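You operate a simulated robot arm through the tools that you are given. There is no shell and no other tool.

Carry out the task below with a simulated robot arm. There is one attempt and no reset: what you move stays moved.

Task
Shut the soldering station down, its tip tinned and cooled.
Fine: tin the tip at the feeder, park the iron, turn the heat knob to 250 C and switch off; stop the fan only once the display shows 50 C or less.

Only the result counts: the job must be done as asked and must still hold three seconds after the hand-in. Knocking over, shifting, dropping, spilling or breaking anything else fails it.

Robot
A 7-joint arm with a two-finger parallel gripper, fixed in place. Base frame: the origin is at the foot of the arm, x ahead of it, y to its left, z up; the work surface is at about z = 75. Units: cm, degrees, N and s.
With the tool pointing down near the work surface it reaches from about 44 to 92 cm from the base axis. Its first joint turns from -143.0 to 143.0 degrees. Payload 3 kg.
The TCP is the grasp point between the finger pads, 3 cm short of the fingertips. In the tool frame z runs along the fingers and y along their closing line. Largest opening 9.4 cm; finger width 2.8, thickness 1; the body of the gripper, 5 by 9.6 cm, starts 5.5 cm behind the TCP.
Orientation is that of the tool frame in the base frame, as a unit quaternion [w, x, y, z]. With the fingers straight down and closing along the base's y, the tool's x points along the base's -x, its y along +y and its z along -z.

Tools
- The arm moves only by the tool move_arm. Its argument "rows" is a list of rows, each an object of numbers (a shift or turn left out is 0, a gripper value left out holds the last): "x", "y", "z": the shift along the tool's x, y, z in units of 40 mm (1.0 is 40 mm); "wx", "wy", "wz": the turn, a rotation vector about the tool's x, y, z in units of 4 degrees (1.0 is 4 degrees). In form: [{"x": .., "y": .., "z": .., "wx": .., "wy": .., "wz": ..}, ...]. A call has 1 to 20 rows; each row shifts and turns the commanded pose from where the row before left it, along the tool's axes as they then stand. "gripper" is the gripper command, from -1 (shut) to 1 (fully open), values between in proportion, set as the call begins (left out, the last holds). A call with a number of a shift or a turn outside -1 to 1 is refused whole. Rows are played at 5 a second. More than 5 cm and 8.6 degrees between two rows, or a gripper value outside its range, and nothing of the call is played. A pose out of reach is approached as far as the arm can. The call stops where the force on the tool passes 60 N (or 10 N more than at its start, if that is more) or the arm is blocked; 0.2 s more then pass. The fingers move at their own pace (about 7.2 cm/s each) and stop on an object; they squeeze with about 24 N. The grip force told is the motor's: it shows also when the fingers shut on nothing. Time passes only in rows, and 0.2 s behind the last, so rows that do not move let the fingers close. The reply holds the time, the measured pose of the TCP, the force on the tool along the base axes, the opening and the grip force, in the units named above and with some noise, with the torque about the TCP (base axes, N m) and any sound that the robot's microphone picked up, and new pictures: "pictures" is both (left out), scene, wrist or none.
- Cameras (640 x 400 px; columns grow to the right, rows downward): "scene" is fixed at [41.49, 65.05, 143.98]; the picture's right is [-0.63, -0.78, 0.00], its down [-0.77, 0.63, -0.11] and it looks along [0.09, -0.07, -0.99] (base axes); focal length 214 px, centre (320, 200). "wrist" rides on the gripper at [7.6, 1.4, -10.2] in the tool frame; the picture's right is [-0.18, 0.98, 0.00], its down [-0.75, -0.14, -0.64] and it looks along [-0.63, -0.12, 0.77] (tool axes); focal length 243 px, centre (320, 200). There is no depth. A picture from a camera that has moved, and an enlarged one, comes with that camera's place and axes in the base frame and with its lens. The place of the scene camera against the robot may be out by one fixed shift of up to 2.5 cm in any direction.
- close_up(camera, box): a new picture of the part [left, top, right, bottom] of that camera's present view, enlarged. The clock stands still meanwhile.
- hand_in(): hands the job in; it is judged then, once.

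Places have to be worked out from the pictures, the camera data and where the tool is seen. Open the gripper and draw the arm clear of the work before you hand the job in, unless the task says otherwise.

The tools are called after "Request:" as name(argument=value, ...) on one line, values as JSON. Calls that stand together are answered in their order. move_arm: Moves the arm, as the interface text tells. Its arguments: {"type":"object","properties":{"rows":{"type":"array","items":{"type":"object","properties":{"x":{"type":"number"},"y":{"type":"number"},"z":{"type":"number"},"wx":{"type":"number"},"wy":{"type":"number"},"wz":{"type":"number"}}}},"gripper":{"type":"number"},"pictures":{"type":"string","enum":["both","scene","wrist","none"]}},"required":["rows"]} The other tools are called the same way: close_up (camera, box) takes an enlarged picture of a part of a camera's view; hand_in () hands the job in.

At the start:

```text
t: 0.0
eef_pos: [39.69, 51.93, 118.29]
orientation: [0.001, 0.0, 1.0, 0.0]
wrist_force: [0.4, 0.3, 1.0]
moment: [-0.04, -0.01, 0.0]
finger_gap: 9.4
grasp_force: 0.1
```

scene: 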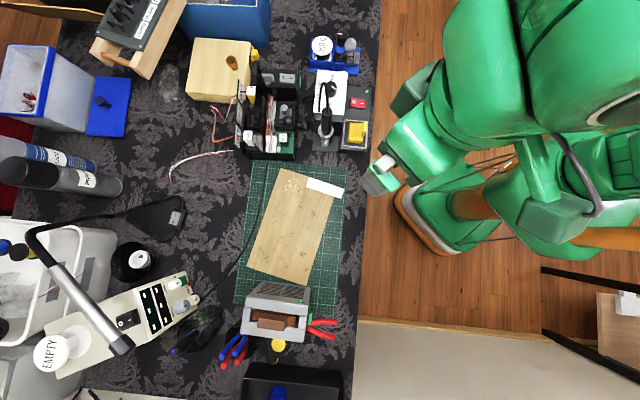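
wrist: 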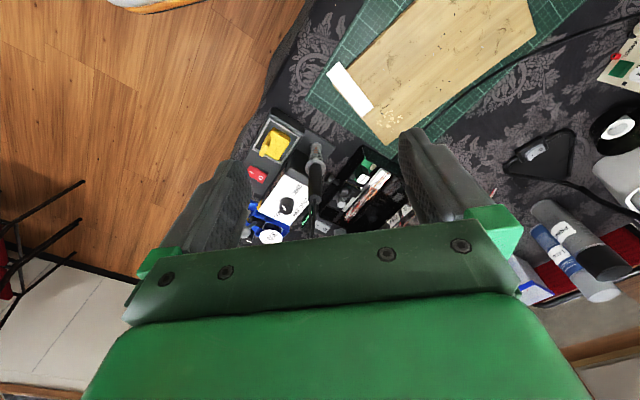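

I'll begin by looking closely at the soldering station and the surroundings in both cameras before moving.

Request:
close_up(camera="scene", box=[290, 20, 390, 170])

Request:
close_up(camera="wrist", box=[220, 90, 420, 250])

Request:
close_up(camera="scene", box=[20, 260, 220, 390])

Request:
close_up(camera="scene", box=[220, 20, 390, 170])

```text
2.67 times, centred on (340, 95) of scene
camera zoom: at [41.49, 65.05, 143.98], right [-0.63, -0.78, 0.0], down [-0.77, 0.63, -0.11], along [0.09, -0.07, -0.99], focal length 572 px, centre (267, 480)
```

zoom: 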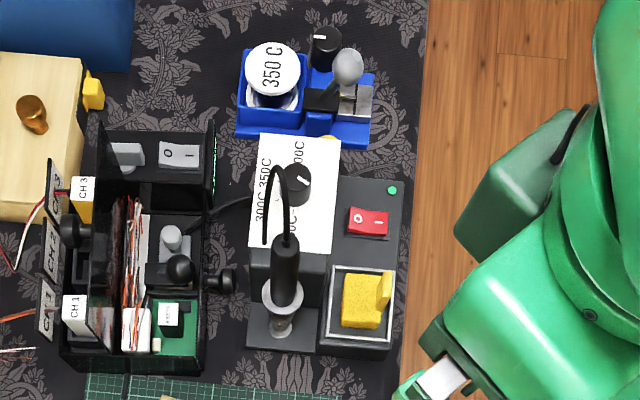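

```text
2.50 times, centred on (320, 170) of wrist
camera zoom: at [32.16, 53.33, 128.59], right [0.18, 0.98, 0.0], down [0.75, -0.14, 0.64], along [0.63, -0.12, -0.77], focal length 606 px, centre (320, 275)
```

zoom: 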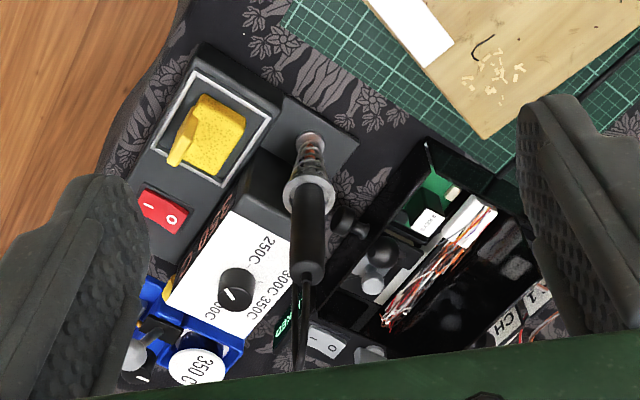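

```text
3.08 times, centred on (120, 325) of scene
camera zoom: at [41.49, 65.05, 143.98], right [-0.63, -0.78, 0.0], down [-0.77, 0.63, -0.11], along [0.09, -0.07, -0.99], focal length 660 px, centre (935, -185)
```

zoom: 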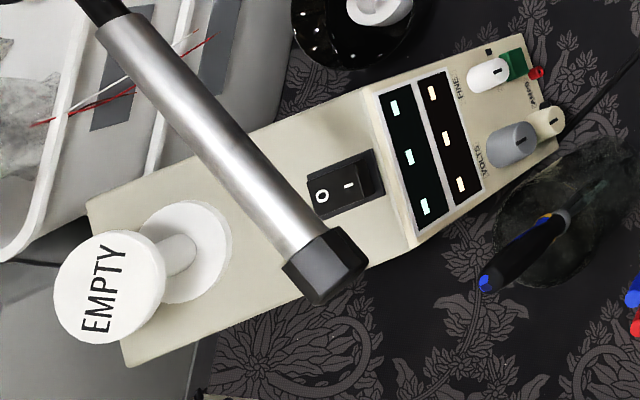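

```text
2.67 times, centred on (305, 95) of scene
camera zoom: at [41.49, 65.05, 143.98], right [-0.63, -0.78, 0.0], down [-0.77, 0.63, -0.11], along [0.09, -0.07, -0.99], focal length 572 px, centre (360, 480)
```

zoom: 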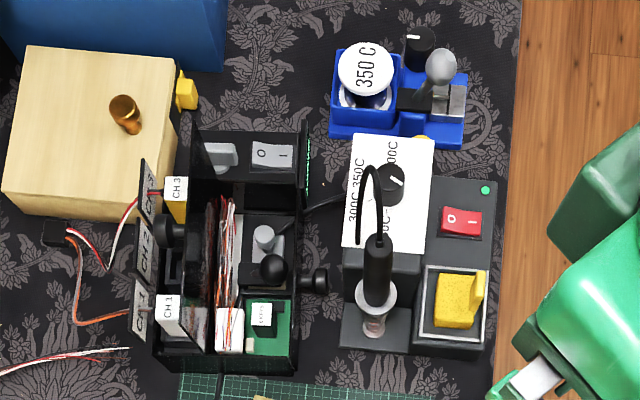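

The station (white panel with heat knob, iron holder, sponge tray, red rocker) lies around x≈60–72, y≈35–47; the blue unit beside it carries a "350 C" spool. I move the wrist camera nearer, staying high, to get a clean look.

Request:
move_arm(rows=[{"x": -0.5, "y": -0.6, "z": 0.3}, {"x": -0.5, "y": -0.6, "z": 0.3}, {"x": -0.5, "y": -0.6, "z": 0.3}, {"x": -0.5, "y": -0.6, "z": 0.3}, {"x": -0.5, "y": -0.6, "z": 0.3}], gripper=-1)

```text
t: 1.2
eef_pos: [49.72, 39.94, 112.32]
orientation: [0.0, 0.0, 1.0, 0.0]
wrist_force: [-0.1, 0.5, 0.3]
moment: [0.01, -0.02, -0.02]
finger_gap: 0.0
grasp_force: 24.0
camera wrist: at [42.21, 41.36, 122.65], right [0.18, 0.98, 0.0], down [0.75, -0.14, 0.64], along [0.63, -0.12, -0.77], focal length 243 px, centre (320, 200)
```

scene: 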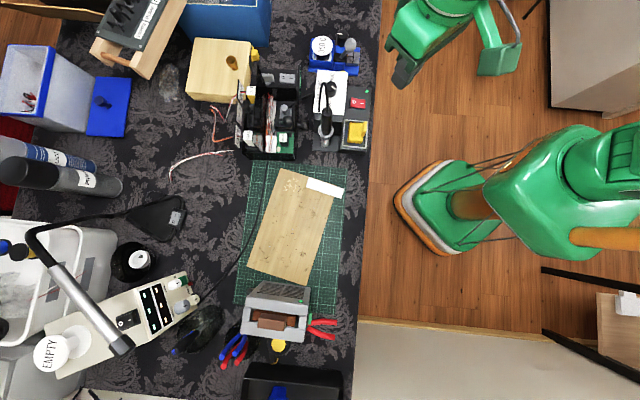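
wrist: 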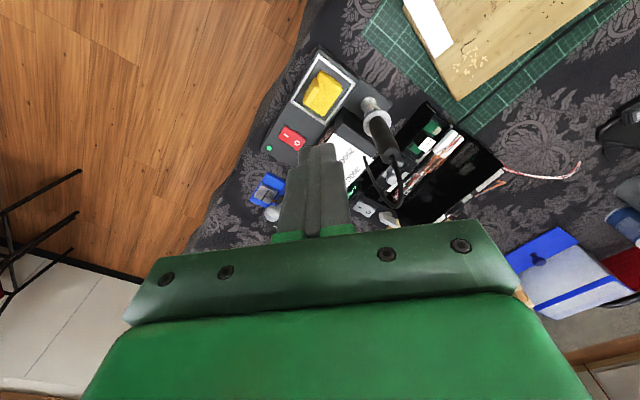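

The fingers block part of the view; I zoom on the station from here.

Request:
close_up(camera="wrist", box=[230, 40, 430, 240])

Request:
close_up(camera="wrist", box=[340, 90, 440, 190])

Request:
close_up(camera="scene", box=[300, 30, 380, 80])

Request:
close_up(camera="scene", box=[230, 60, 380, 160])

```text
2.00 times, centred on (330, 140) of wrist
camera zoom: at [42.21, 41.36, 122.65], right [0.18, 0.98, 0.0], down [0.75, -0.14, 0.64], along [0.63, -0.12, -0.77], focal length 485 px, centre (300, 320)
```

zoom: 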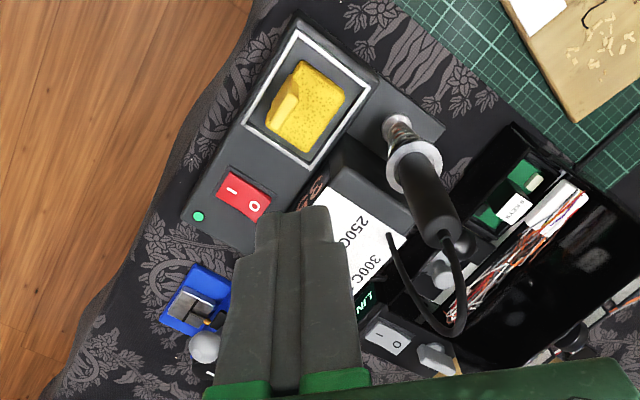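

```text
4.00 times, centred on (390, 140) of wrist
camera zoom: at [42.21, 41.36, 122.65], right [0.18, 0.98, 0.0], down [0.75, -0.14, 0.64], along [0.63, -0.12, -0.77], focal length 970 px, centre (40, 440)
```

zoom: 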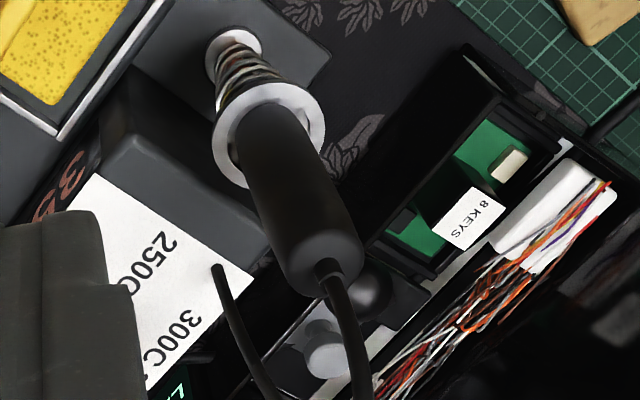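

```text
8.00 times, centred on (340, 55) of scene
camera zoom: at [41.49, 65.05, 143.98], right [-0.63, -0.78, 0.0], down [-0.77, 0.63, -0.11], along [0.09, -0.07, -0.99], focal length 1716 px, centre (160, 1360)
```

zoom: 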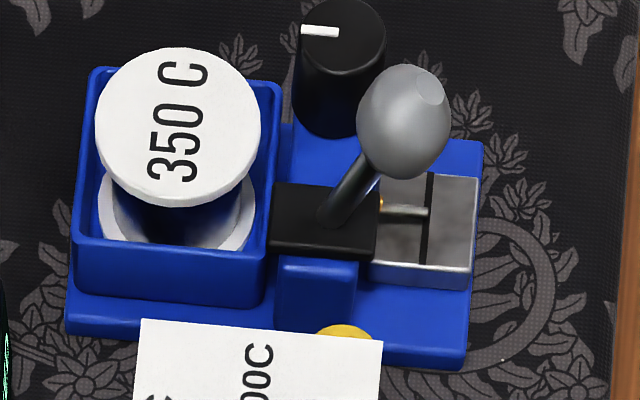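

```text
4.00 times, centred on (305, 110) of scene
camera zoom: at [41.49, 65.05, 143.98], right [-0.63, -0.78, 0.0], down [-0.77, 0.63, -0.11], along [0.09, -0.07, -0.99], focal length 858 px, centre (380, 560)
```

zoom: 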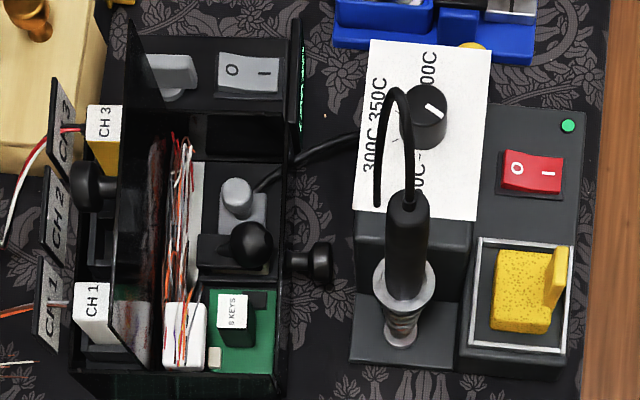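

The blue unit is the solder feeder (350 C spool, lever, feed knob, metal plate with wire end). Red digits appear on the station's side face toward the robot; I swing the wrist camera to look at that face.

Request:
move_arm(rows=[{"x": -0.27, "y": -0.87, "z": 0.5}, {"x": -0.27, "y": -0.87, "z": 0.5}, {"x": -0.27, "y": -0.87, "z": 0.5}, {"x": -0.27, "y": -0.87, "z": 0.5}, {"wz": -1}, {"wz": -1}, {"wz": -1}, {"wz": -1}, {"wz": -1}, {"wz": -1}, {"wz": -1}, {"wz": -1}, {"wz": -1}, {"wz": -1}, {"wz": -1}, {"wz": -1}, {"wz": -1}], gripper=1)

```text
t: 4.8
eef_pos: [54.07, 25.94, 104.32]
orientation: [0.0, -0.439, 0.899, 0.0]
wrist_force: [-0.6, 0.4, -1.0]
moment: [0.03, -0.01, -0.01]
finger_gap: 9.4
grasp_force: 0.1
camera wrist: at [48.35, 20.83, 114.6], right [-0.66, 0.75, 0.0], down [0.57, 0.51, 0.64], along [0.48, 0.43, -0.77], focal length 243 px, centre (320, 200)
```

scene: 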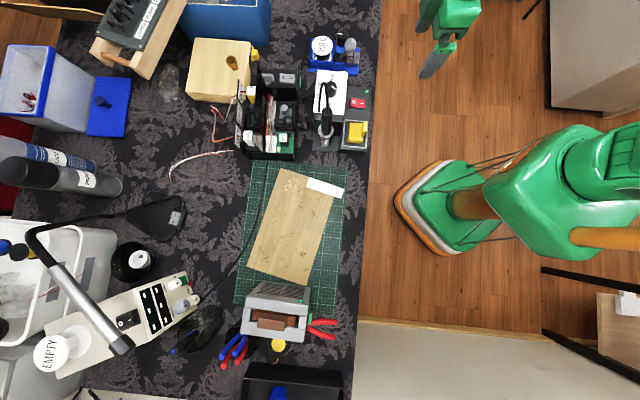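
wrist: 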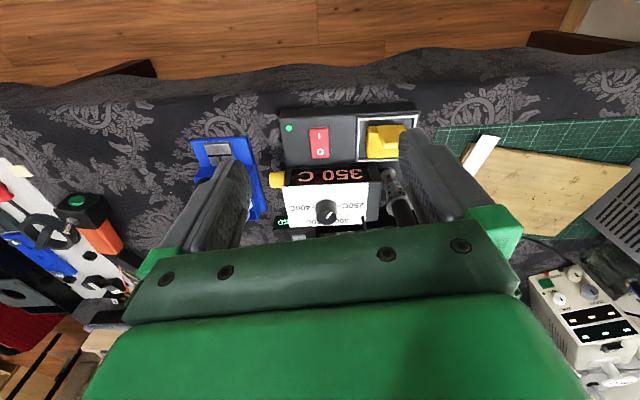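

Now the display reads 350 C (picture is upside down). Zooming in on the station, and on the surroundings at left to search for the fan.

Request:
close_up(camera="wrist", box=[260, 95, 430, 245])

Request:
close_up(camera="wrist", box=[160, 110, 320, 240])

Request:
close_up(camera="wrist", box=[0, 140, 160, 320])

Request:
close_up(camera="wrist", box=[430, 120, 640, 390])

```text
2.67 times, centred on (345, 170) of wrist
camera zoom: at [48.35, 20.83, 114.6], right [-0.66, 0.75, 0.0], down [0.57, 0.51, 0.64], along [0.48, 0.43, -0.77], focal length 647 px, centre (253, 280)
```

zoom: 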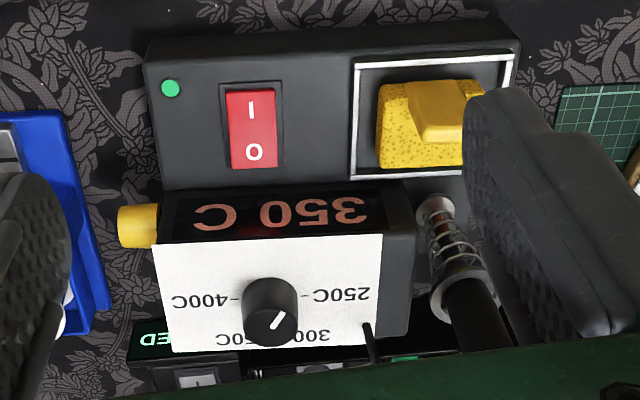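

```text
3.08 times, centred on (240, 175) of wrist
camera zoom: at [48.35, 20.83, 114.6], right [-0.66, 0.75, 0.0], down [0.57, 0.51, 0.64], along [0.48, 0.43, -0.77], focal length 746 px, centre (566, 277)
```

zoom: 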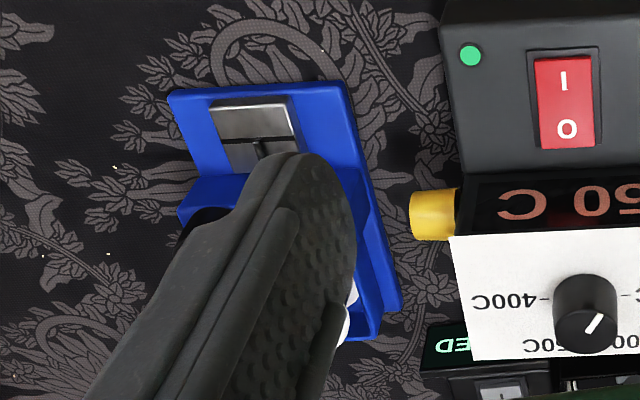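

```text
2.22 times, centred on (80, 230) of wrist
camera zoom: at [48.35, 20.83, 114.6], right [-0.66, 0.75, 0.0], down [0.57, 0.51, 0.64], along [0.48, 0.43, -0.77], focal length 539 px, centre (853, 133)
```

zoom: 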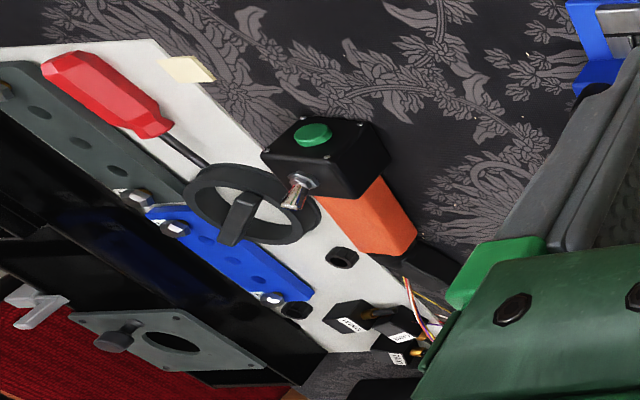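

```text
1.48 times, centred on (535, 255) of wrist
camera zoom: at [48.35, 20.83, 114.6], right [-0.66, 0.75, 0.0], down [0.57, 0.51, 0.64], along [0.48, 0.43, -0.77], focal length 359 px, centre (2, 118)
```

zoom: 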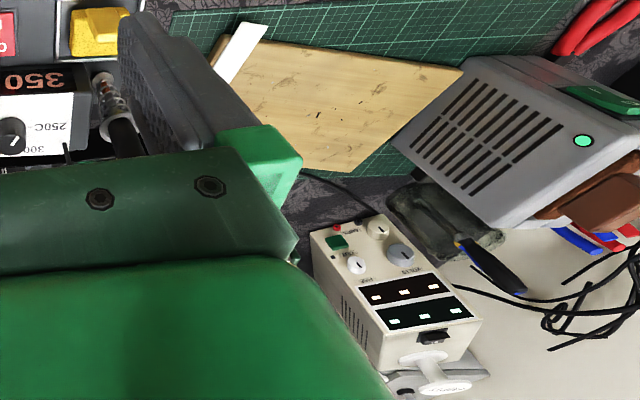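

The display reads 350 C, the power LED is green, and a yellow button sits on the station's end. A grey slotted unit with a green LED near the mat may be the fan; zooming with the scene camera.

Request:
close_up(camera="scene", box=[210, 270, 350, 380])

Request:
close_up(camera="scene", box=[0, 170, 220, 310])

Request:
close_up(camera="scene", box=[0, 0, 270, 170])

```text
3.64 times, centred on (280, 325) of scene
camera zoom: at [41.49, 65.05, 143.98], right [-0.63, -0.78, 0.0], down [-0.77, 0.63, -0.11], along [0.09, -0.07, -0.99], focal length 780 px, centre (466, -254)
```

zoom: 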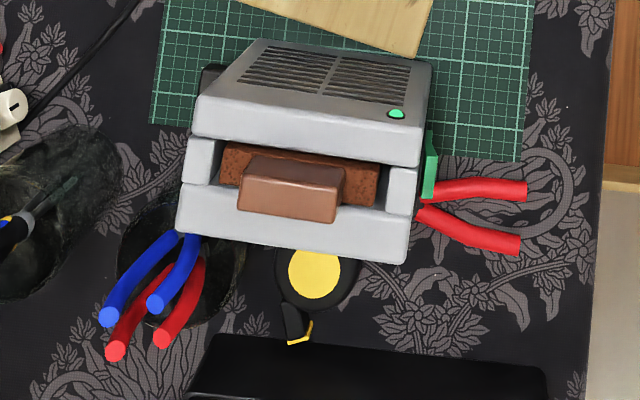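

```text
2.86 times, centred on (110, 240) of scene
camera zoom: at [41.49, 65.05, 143.98], right [-0.63, -0.78, 0.0], down [-0.77, 0.63, -0.11], along [0.09, -0.07, -0.99], focal length 613 px, centre (920, 86)
```

zoom: 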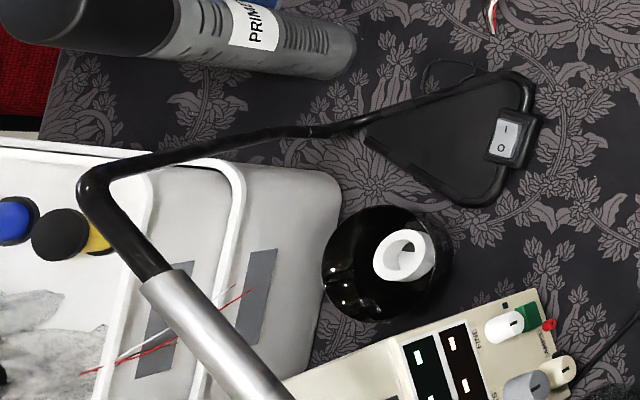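

```text
2.35 times, centred on (135, 85) of scene
camera zoom: at [41.49, 65.05, 143.98], right [-0.63, -0.78, 0.0], down [-0.77, 0.63, -0.11], along [0.09, -0.07, -0.99], focal length 505 px, centre (755, 471)
```

zoom: 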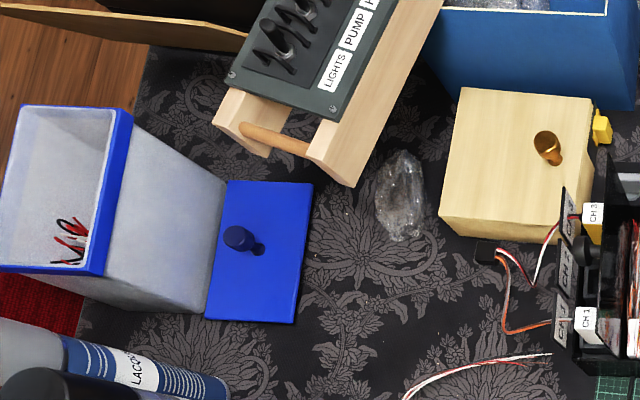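

The grey unit with LED, filter drawer and a green side rocker looks like the fume-extractor fan. Now I shift sideways to look closely at the feeder around (76, 22).

Request:
move_arm(rows=[{"y": -0.95, "z": 0.2}, {"y": -0.95, "z": 0.2}, {"y": -0.95, "z": 0.2}, {"y": -0.95, "z": 0.2}, {"y": -0.95, "z": 0.2}], pictures="wrist")

Request:
close_up(camera="wrist", box=[240, 80, 440, 230])

```text
t: 6.0
eef_pos: [69.09, 14.5, 100.18]
orientation: [0.002, -0.439, 0.898, 0.0]
wrist_force: [0.4, 0.9, 0.1]
moment: [0.0, 0.01, -0.01]
finger_gap: 9.42
grasp_force: 0.2
camera wrist: at [63.4, 9.33, 110.44], right [-0.66, 0.75, 0.0], down [0.57, 0.51, 0.64], along [0.48, 0.43, -0.77], focal length 243 px, centre (320, 200)
```

wrist: 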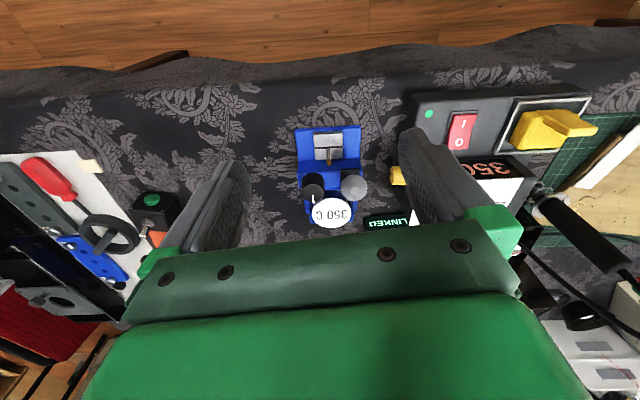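

```text
2.67 times, centred on (340, 155) of wrist
camera zoom: at [63.4, 9.33, 110.44], right [-0.66, 0.75, 0.0], down [0.57, 0.51, 0.64], along [0.48, 0.43, -0.77], focal length 647 px, centre (267, 320)
```

zoom: 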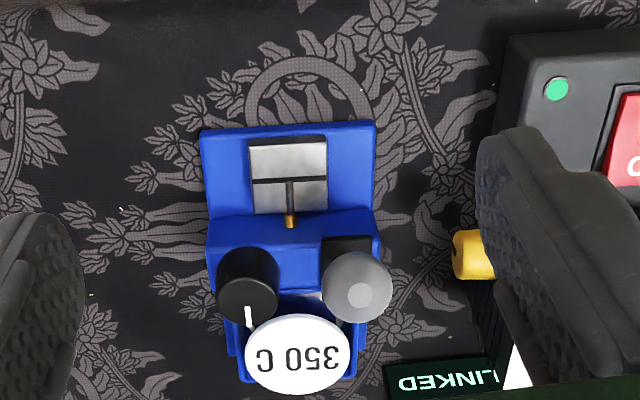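

Zooming more on the feeder's plate, nozzle, lever and knob.

Request:
close_up(camera="wrist", box=[285, 115, 375, 175])

Request:
close_up(camera="wrist", box=[285, 160, 405, 240])

Request:
close_up(camera="scene", box=[325, 30, 365, 60])

Request:
close_up(camera="wrist", box=[380, 70, 620, 250])

```text
6.67 times, centred on (330, 145) of wrist
camera zoom: at [63.4, 9.33, 110.44], right [-0.66, 0.75, 0.0], down [0.57, 0.51, 0.64], along [0.48, 0.43, -0.77], focal length 1618 px, centre (253, 567)
```

zoom: 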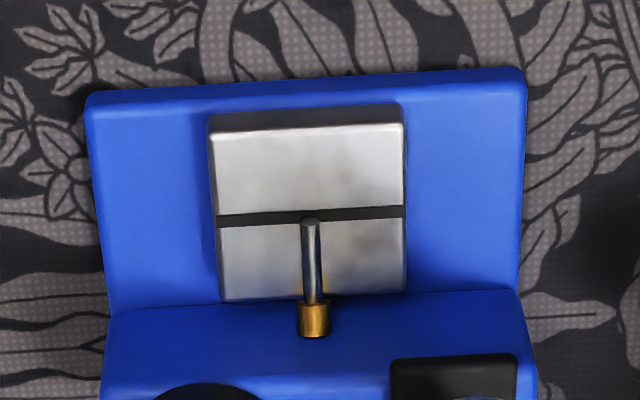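

```text
5.00 times, centred on (345, 200) of wrist
camera zoom: at [63.4, 9.33, 110.44], right [-0.66, 0.75, 0.0], down [0.57, 0.51, 0.64], along [0.48, 0.43, -0.77], focal length 1213 px, centre (195, 200)
```

zoom: 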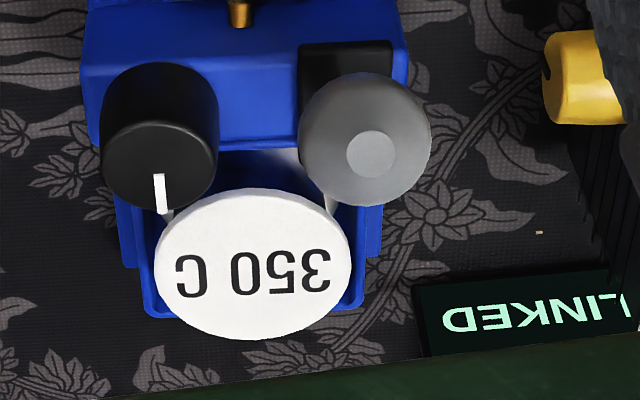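

```text
13.33 times, centred on (345, 45) of scene
camera zoom: at [41.49, 65.05, 143.98], right [-0.63, -0.78, 0.0], down [-0.77, 0.63, -0.11], along [0.09, -0.07, -0.99], focal length 2860 px, centre (-13, 2267)
```

zoom: 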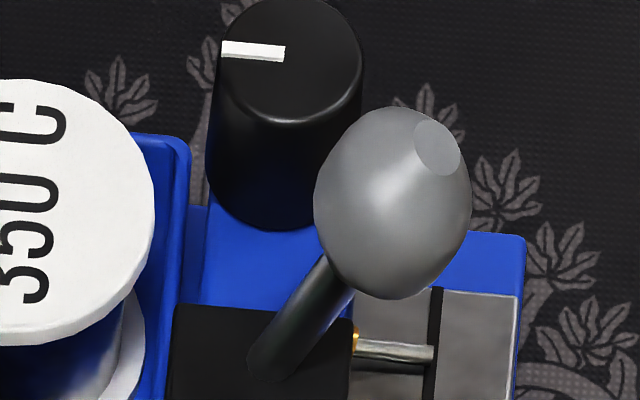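

```text
2.22 times, centred on (500, 160) of wrist
camera zoom: at [63.4, 9.33, 110.44], right [-0.66, 0.75, 0.0], down [0.57, 0.51, 0.64], along [0.48, 0.43, -0.77], focal length 539 px, centre (-80, 289)
```

zoom: 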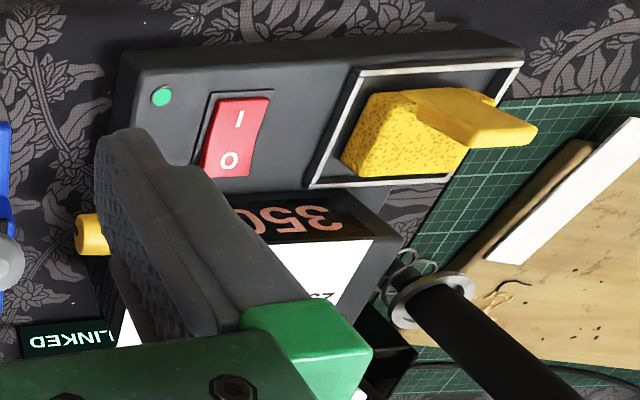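

The wire already protrudes from the brass nozzle onto the metal plate. Now I slide back toward the station for a high-zoom look at the knob, labels, rocker and iron.

Request:
move_arm(rows=[{"y": 0.95}, {"y": 0.95}, {"y": 0.95}, {"y": 0.95}, {"y": 0.5}], pictures="wrist")

Request:
close_up(camera="wrist", box=[280, 160, 400, 240])

Request:
close_up(camera="wrist", box=[240, 80, 440, 205])

```text
t: 7.2
eef_pos: [55.46, 24.95, 100.34]
orientation: [0.001, -0.438, 0.899, 0.0]
wrist_force: [-0.6, 0.4, -0.5]
moment: [0.03, -0.01, -0.01]
finger_gap: 9.38
grasp_force: 0.1
camera wrist: at [49.72, 19.76, 110.64], right [-0.66, 0.75, 0.0], down [0.57, 0.51, 0.64], along [0.48, 0.42, -0.77], focal length 243 px, centre (320, 200)
```

wrist: 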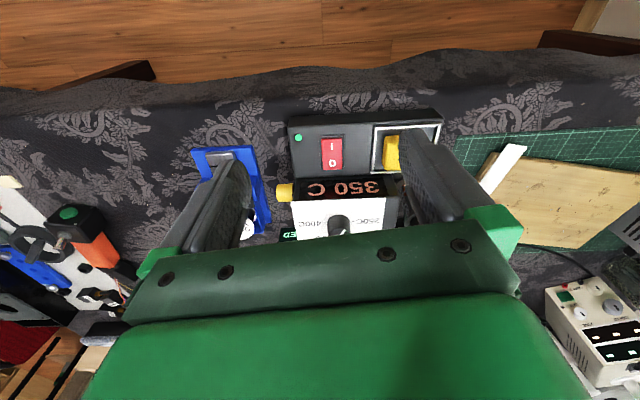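

```text
5.00 times, centred on (340, 200) of wrist
camera zoom: at [49.72, 19.76, 110.64], right [-0.66, 0.75, 0.0], down [0.57, 0.51, 0.64], along [0.48, 0.42, -0.77], focal length 1213 px, centre (220, 200)
```

zoom: 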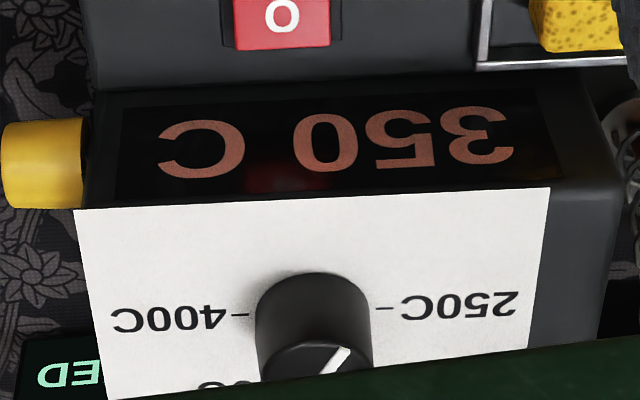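

```text
3.20 times, centred on (340, 142) of wrist
camera zoom: at [49.72, 19.76, 110.64], right [-0.66, 0.75, 0.0], down [0.57, 0.51, 0.64], along [0.48, 0.42, -0.77], focal length 776 px, centre (256, 384)
```

zoom: 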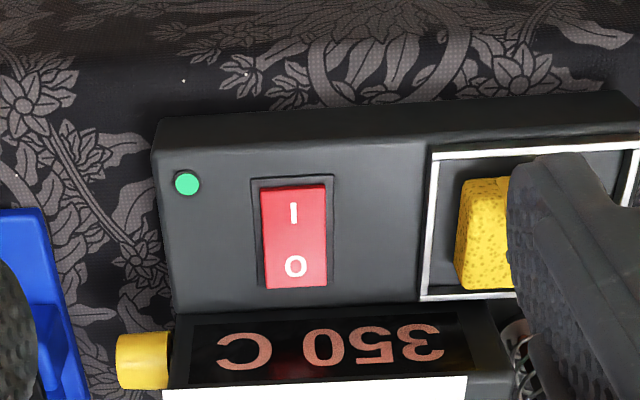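

Zooming from the scene camera to read the knob's pointer orientation accurately.

Request:
close_up(camera="scene", box=[312, 66, 356, 122])

Request:
close_up(camera="scene", box=[305, 90, 375, 155])

```text
7.14 times, centred on (334, 94) of scene
camera zoom: at [41.49, 65.05, 143.98], right [-0.63, -0.78, 0.0], down [-0.77, 0.63, -0.11], along [0.09, -0.07, -0.99], focal length 1532 px, centre (220, 957)
```

zoom: 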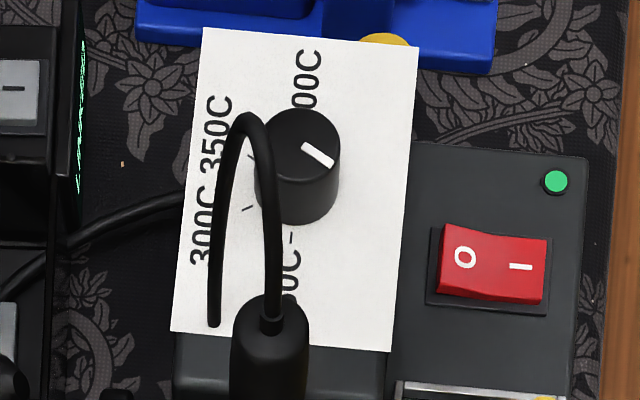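

```text
6.15 times, centred on (340, 122) of scene
camera zoom: at [41.49, 65.05, 143.98], right [-0.63, -0.78, 0.0], down [-0.77, 0.63, -0.11], along [0.09, -0.07, -0.99], focal length 1320 px, centre (197, 677)
```

zoom: 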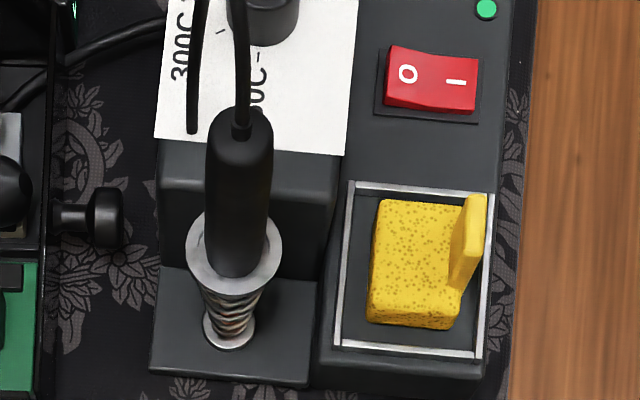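

The knob's white mark points toward the robot side, roughly opposite the 350C tick, so I'll have to use the display to check its sense later. The iron stands vertically, handle from about z=85 to 95 at (59, 47.3), with the cord arcing toward +x; I'll grip it with the tool tilted 45° from the −x side. First I rotate back and tilt at a safe height.

Request:
move_arm(rows=[{"wz": 1, "z": -0.12}, {"wz": 1, "z": -0.12}, {"wz": 1, "z": -0.12}, {"wz": 1, "z": -0.12}, {"wz": 1, "z": -0.12}, {"wz": 1, "z": -0.12}, {"wz": 1, "z": -0.12}, {"wz": 1, "z": -0.12}, {"wz": 1, "z": -0.12}, {"wz": 1, "z": -0.12}, {"wz": 1, "z": -0.12}, {"wz": 1, "z": -0.12}, {"wz": 1, "z": -0.12}], gripper=0.2, pictures="none")

Request:
move_arm(rows=[{"x": 0.9}, {"x": 0.9, "y": 0.4}, {"wy": -0.95, "y": 0.45}, {"wy": -0.95, "y": 0.45}, {"wy": -0.95, "y": 0.45}, {"wy": -0.95, "y": 0.45}, {"wy": -0.95, "y": 0.45}, {"wy": -0.95, "y": 0.45}, {"wy": -0.95, "y": 0.45}, {"wy": -0.95, "y": 0.45}, {"wy": -0.95, "y": 0.45}, {"wy": -0.95, "y": 0.45}, {"wy": -0.95, "y": 0.45}, {"wy": -0.8, "y": 0.25}])

```text
t: 10.0
eef_pos: [55.47, 24.99, 106.69]
orientation: [0.0, 0.001, 1.0, 0.0]
wrist_force: [0.4, -0.7, 0.1]
moment: [0.03, 0.03, 0.02]
finger_gap: 5.61
grasp_force: 0.1
```

```text
t: 13.0
eef_pos: [49.21, 46.48, 105.95]
orientation: [0.368, 0.018, 0.93, 0.002]
wrist_force: [0.6, -0.5, 0.6]
moment: [0.01, 0.03, 0.03]
finger_gap: 5.66
grasp_force: 0.1
camera wrist: at [36.88, 48.21, 108.25], right [0.16, 0.98, 0.14], down [0.1, -0.16, 0.98], along [0.98, -0.15, -0.13], focal length 243 px, centre (320, 200)
```

scene: 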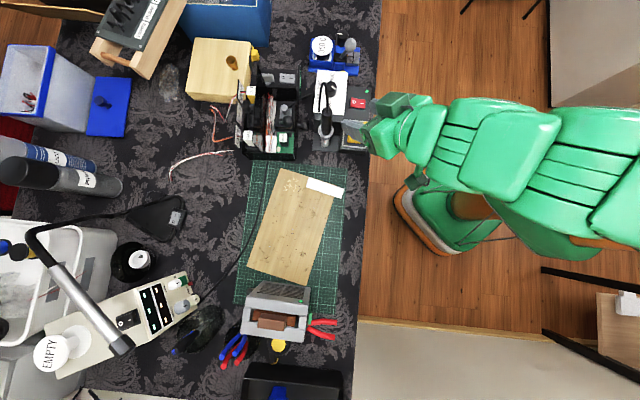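
wrist: 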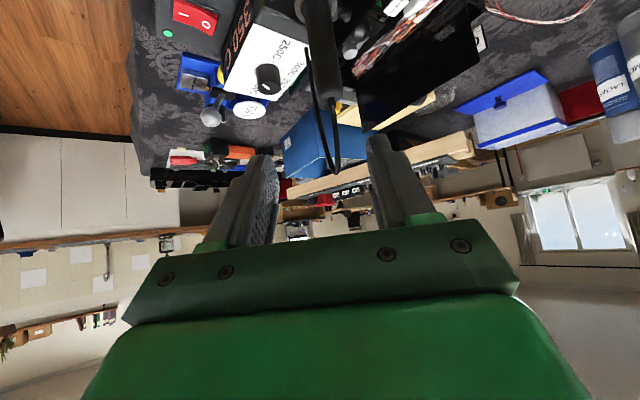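

The tilt works (inverted horizontal view). I lower to about z=97 to see the iron side-on.

Request:
move_arm(rows=[{"x": 0.6, "z": 0.45, "y": 0.07}, {"x": 0.6, "z": 0.45, "y": 0.07}, {"x": 0.6, "z": 0.45, "y": 0.06}, {}])

Request:
close_up(camera="wrist", box=[200, 0, 420, 200])

```text
t: 14.0
eef_pos: [47.62, 47.47, 97.56]
orientation: [0.38, 0.007, 0.925, 0.001]
wrist_force: [0.9, -0.4, 0.8]
moment: [-0.02, -0.01, 0.0]
finger_gap: 5.62
grasp_force: 0.0
camera wrist: at [35.11, 49.16, 99.49], right [0.15, 0.98, 0.14], down [0.08, -0.15, 0.99], along [0.99, -0.13, -0.1], focal length 243 px, centre (320, 200)
```

scene: 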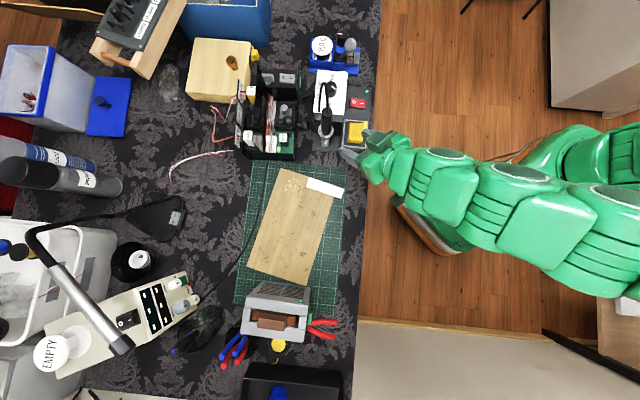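
wrist: 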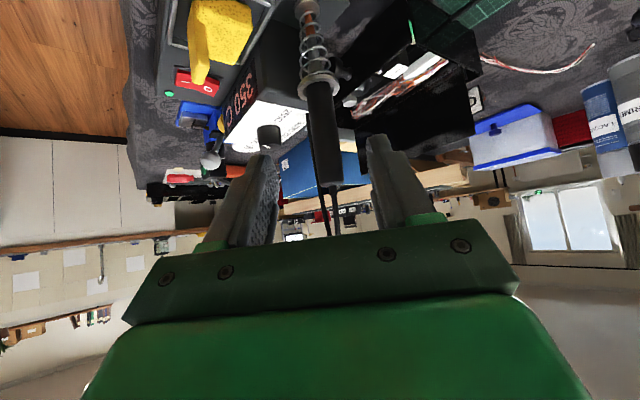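

```text
2.00 times, centred on (310, 100) of wrist
camera zoom: at [35.11, 49.16, 99.49], right [0.15, 0.98, 0.14], down [0.08, -0.15, 0.99], along [0.99, -0.13, -0.1], focal length 485 px, centre (340, 400)
```

zoom: 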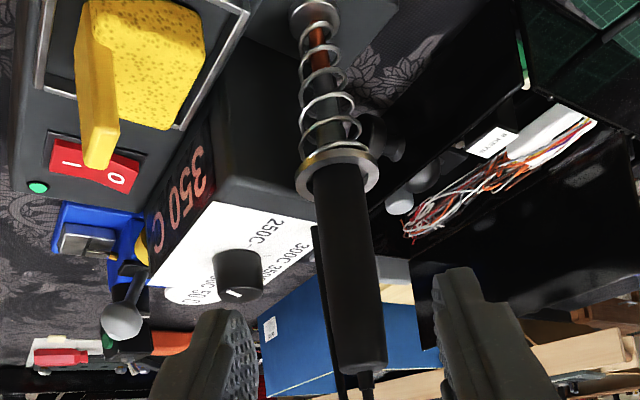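

Handle runs z≈85.4–95.7 at about (58.9, 47.4). I descend to grip height z≈90 short of the handle, then check alignment before going around it.

Request:
move_arm(rows=[{"x": 0.127, "z": 0.763}, {"x": 0.127, "z": 0.763}, {"x": 0.127, "z": 0.763}, {}], pictures="both")

Request:
close_up(camera="wrist", box=[180, 0, 480, 260])

Request:
close_up(camera="scene", box=[290, 80, 400, 180])

```text
t: 15.0
eef_pos: [52.57, 48.04, 90.03]
orientation: [0.384, -0.001, 0.923, 0.0]
wrist_force: [0.2, 1.1, 0.6]
moment: [0.01, -0.02, 0.0]
finger_gap: 5.65
grasp_force: 0.1
camera wrist: at [39.98, 49.43, 91.95], right [0.13, 0.98, 0.13], down [0.08, -0.14, 0.99], along [0.99, -0.12, -0.09], focal length 243 px, centre (320, 200)
```

scene: 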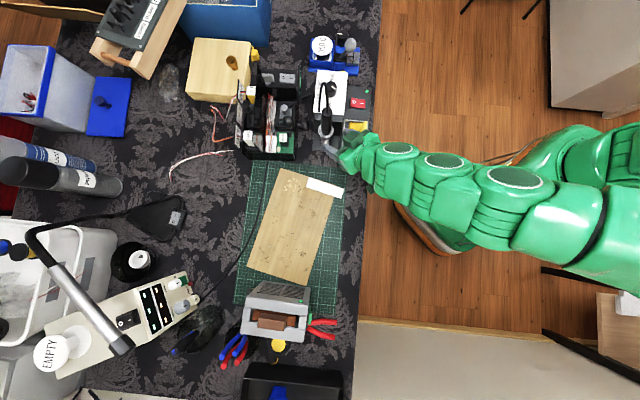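
wrist: 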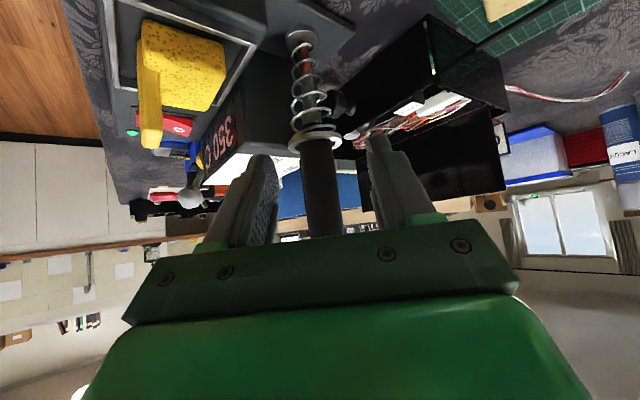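

```text
1.54 times, centred on (330, 130) of wrist
camera zoom: at [39.98, 49.43, 91.95], right [0.13, 0.98, 0.13], down [0.08, -0.14, 0.99], along [0.99, -0.12, -0.09], focal length 373 px, centre (305, 308)
```

zoom: 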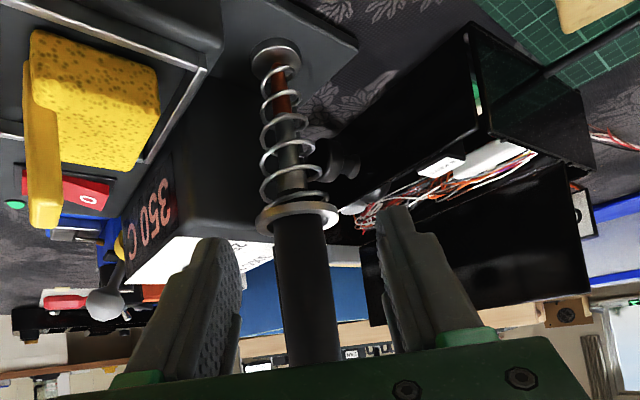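

```text
4.00 times, centred on (345, 130) of scene
camera zoom: at [41.49, 65.05, 143.98], right [-0.63, -0.78, 0.0], down [-0.77, 0.63, -0.11], along [0.09, -0.07, -0.99], focal length 858 px, centre (220, 480)
```

zoom: 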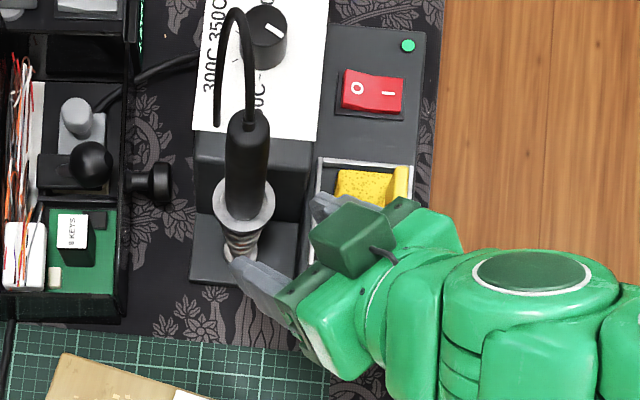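

Centring: the iron is at y≈47.35, TCP at 48.04, so I correct −0.65 in y while sliding forward 6.3 cm around the handle.

Request:
move_arm(rows=[{"y": -0.16, "x": -0.1, "z": 0.1}, {"x": -0.25, "z": 0.25}, {"x": -0.25, "z": 0.25}, {"x": -0.25, "z": 0.25}, {"x": -0.25, "z": 0.25}, {}], pictures="both")

Request:
close_up(camera="scene", box=[290, 80, 400, 180])

```text
t: 16.4
eef_pos: [58.54, 47.59, 90.07]
orientation: [0.382, -0.001, 0.924, 0.0]
wrist_force: [-0.4, 0.4, 0.5]
moment: [0.0, 0.03, -0.01]
finger_gap: 5.65
grasp_force: 0.2
camera wrist: at [46.04, 48.86, 91.95], right [0.13, 0.98, 0.13], down [0.08, -0.14, 0.99], along [0.99, -0.12, -0.1], focal length 243 px, centre (320, 200)
```

scene: 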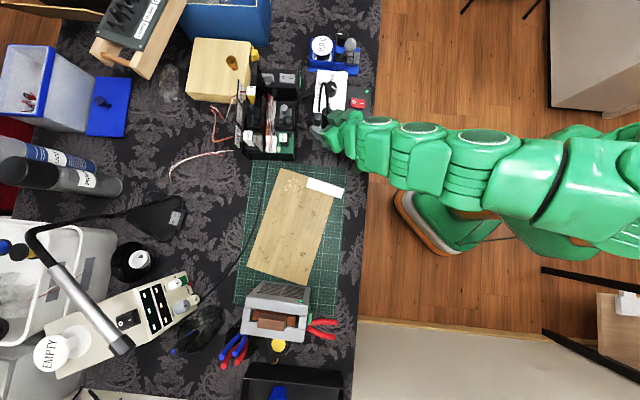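
wrist: 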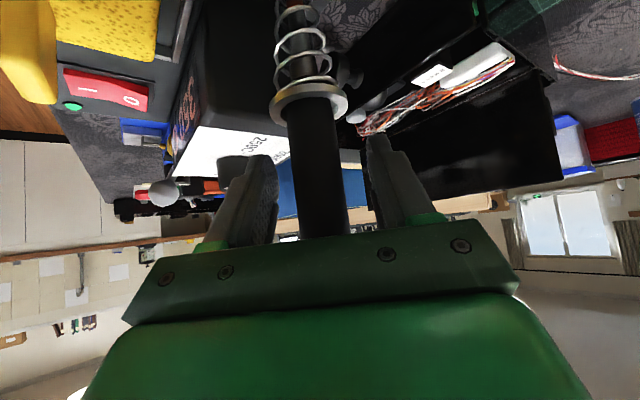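

```text
4.00 times, centred on (345, 130) of scene
camera zoom: at [41.49, 65.05, 143.98], right [-0.63, -0.78, 0.0], down [-0.77, 0.63, -0.11], along [0.09, -0.07, -0.99], focal length 858 px, centre (220, 480)
```

zoom: 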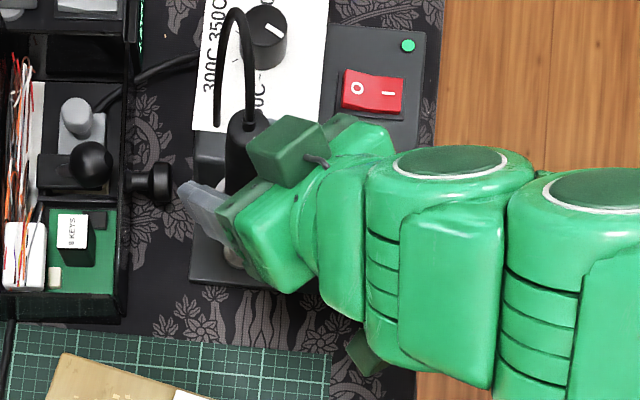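

The handle is between the fingers with no contact; tiny centring step, then close.

Request:
move_arm(rows=[{"y": -0.05, "x": -0.05, "z": 0.05}, {}], pictures="none")

Request:
move_arm(rows=[{}, {}, {}, {}], gripper=-1, pictures="both")

```text
t: 17.0
eef_pos: [58.83, 47.32, 90.04]
orientation: [0.383, -0.001, 0.924, 0.0]
wrist_force: [-0.3, -0.4, -0.2]
moment: [-0.01, -0.02, 0.0]
finger_gap: 5.63
grasp_force: 0.0
```

```text
t: 18.0
eef_pos: [58.74, 47.37, 90.18]
orientation: [0.383, -0.001, 0.924, 0.001]
wrist_force: [-0.9, 0.1, 0.2]
moment: [0.04, 0.0, 0.02]
finger_gap: 2.84
grasp_force: 24.1
camera wrist: at [46.28, 48.69, 91.98], right [0.13, 0.98, 0.13], down [0.08, -0.14, 0.99], along [0.99, -0.12, -0.1], focal length 243 px, centre (320, 200)
```

scene: 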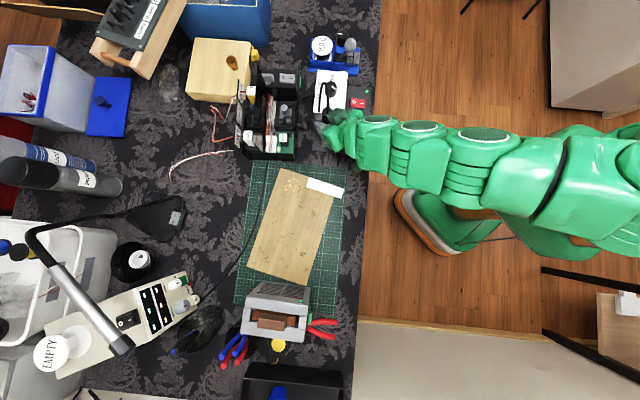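
wrist: 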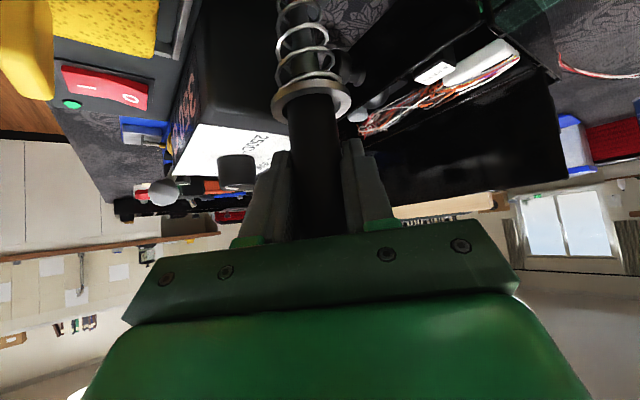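

Gripped (gap 2.84, 24 N). I lift straight up slowly, first a few centimetres, watching the force.

Request:
move_arm(rows=[{"x": -0.18, "z": -0.18}, {"x": -0.18, "z": -0.18}, {"x": -0.18, "z": -0.18}, {}], pictures="wrist")

```text
t: 19.0
eef_pos: [58.81, 47.26, 93.21]
orientation: [0.382, 0.0, 0.924, 0.0]
wrist_force: [0.1, 0.2, -1.1]
moment: [0.04, -0.04, 0.01]
finger_gap: 2.82
grasp_force: 24.0
camera wrist: at [46.28, 48.71, 95.1], right [0.13, 0.98, 0.13], down [0.08, -0.14, 0.99], along [0.99, -0.12, -0.1], focal length 243 px, centre (320, 200)
```

wrist: 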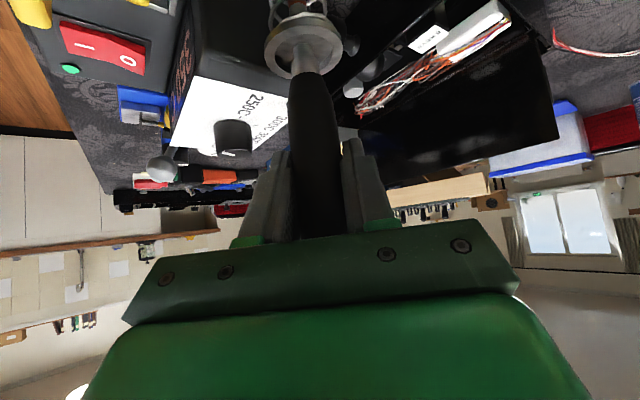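

The iron slides up out of the holder with negligible force. Continuing up to about z=106.

Request:
move_arm(rows=[{"x": -0.35, "z": -0.35}, {"x": -0.35, "z": -0.35}, {"x": -0.35, "z": -0.35}, {"x": -0.4, "z": -0.4}, {"x": -0.4, "z": -0.4}, {"x": -0.4, "z": -0.4}, {}], pictures="both")

Request:
close_up(camera="wrist", box=[180, 0, 440, 240])

Request:
close_up(camera="scene", box=[280, 40, 400, 180])

```text
t: 20.6
eef_pos: [58.71, 47.28, 105.7]
orientation: [0.383, -0.001, 0.924, 0.001]
wrist_force: [0.5, 0.3, -1.5]
moment: [-0.01, -0.03, 0.01]
finger_gap: 2.81
grasp_force: 23.9
camera wrist: at [46.15, 48.58, 107.64], right [0.13, 0.98, 0.13], down [0.08, -0.14, 0.99], along [0.99, -0.12, -0.1], focal length 243 px, centre (320, 200)
```

scene: 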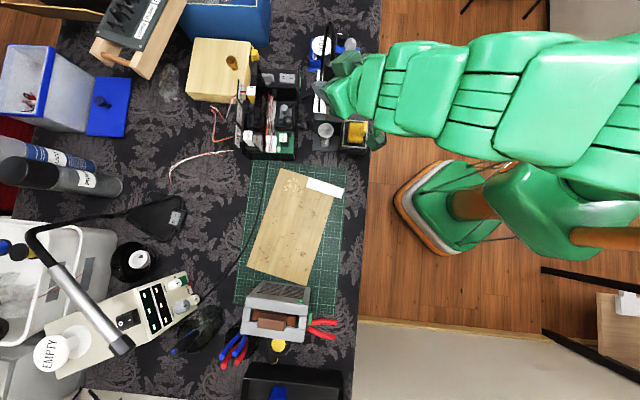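
wrist: 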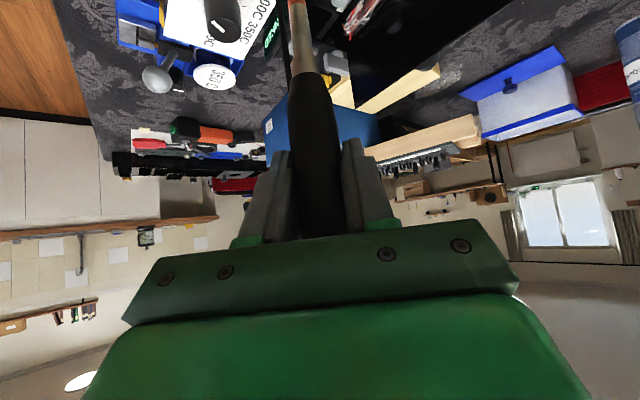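

```text
1.67 times, centred on (310, 120) of wrist
camera zoom: at [46.15, 48.58, 107.64], right [0.13, 0.98, 0.13], down [0.08, -0.14, 0.99], along [0.99, -0.12, -0.1], focal length 404 px, centre (337, 333)
```

zoom: 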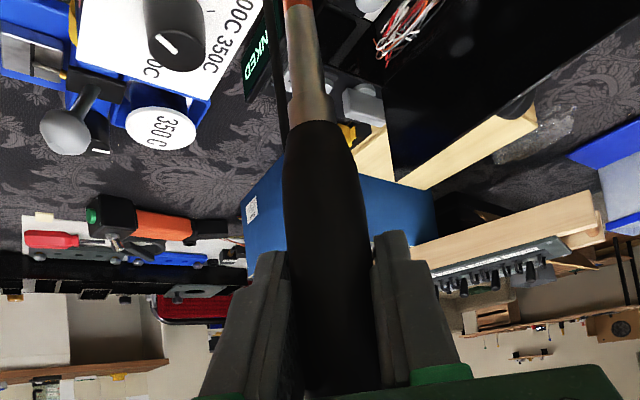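

```text
2.86 times, centred on (340, 110) of scene
camera zoom: at [41.49, 65.05, 143.98], right [-0.63, -0.78, 0.0], down [-0.77, 0.63, -0.11], along [0.09, -0.07, -0.99], focal length 613 px, centre (263, 457)
```

zoom: 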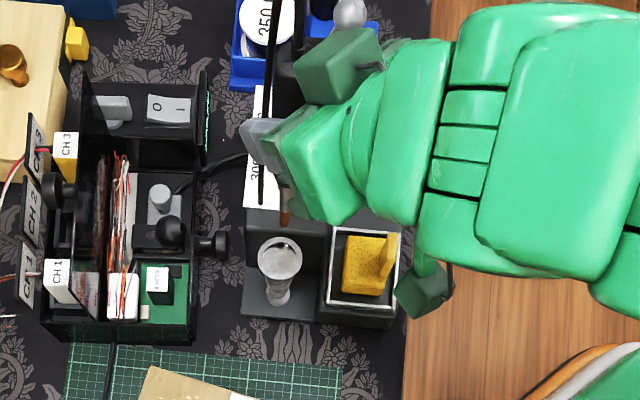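

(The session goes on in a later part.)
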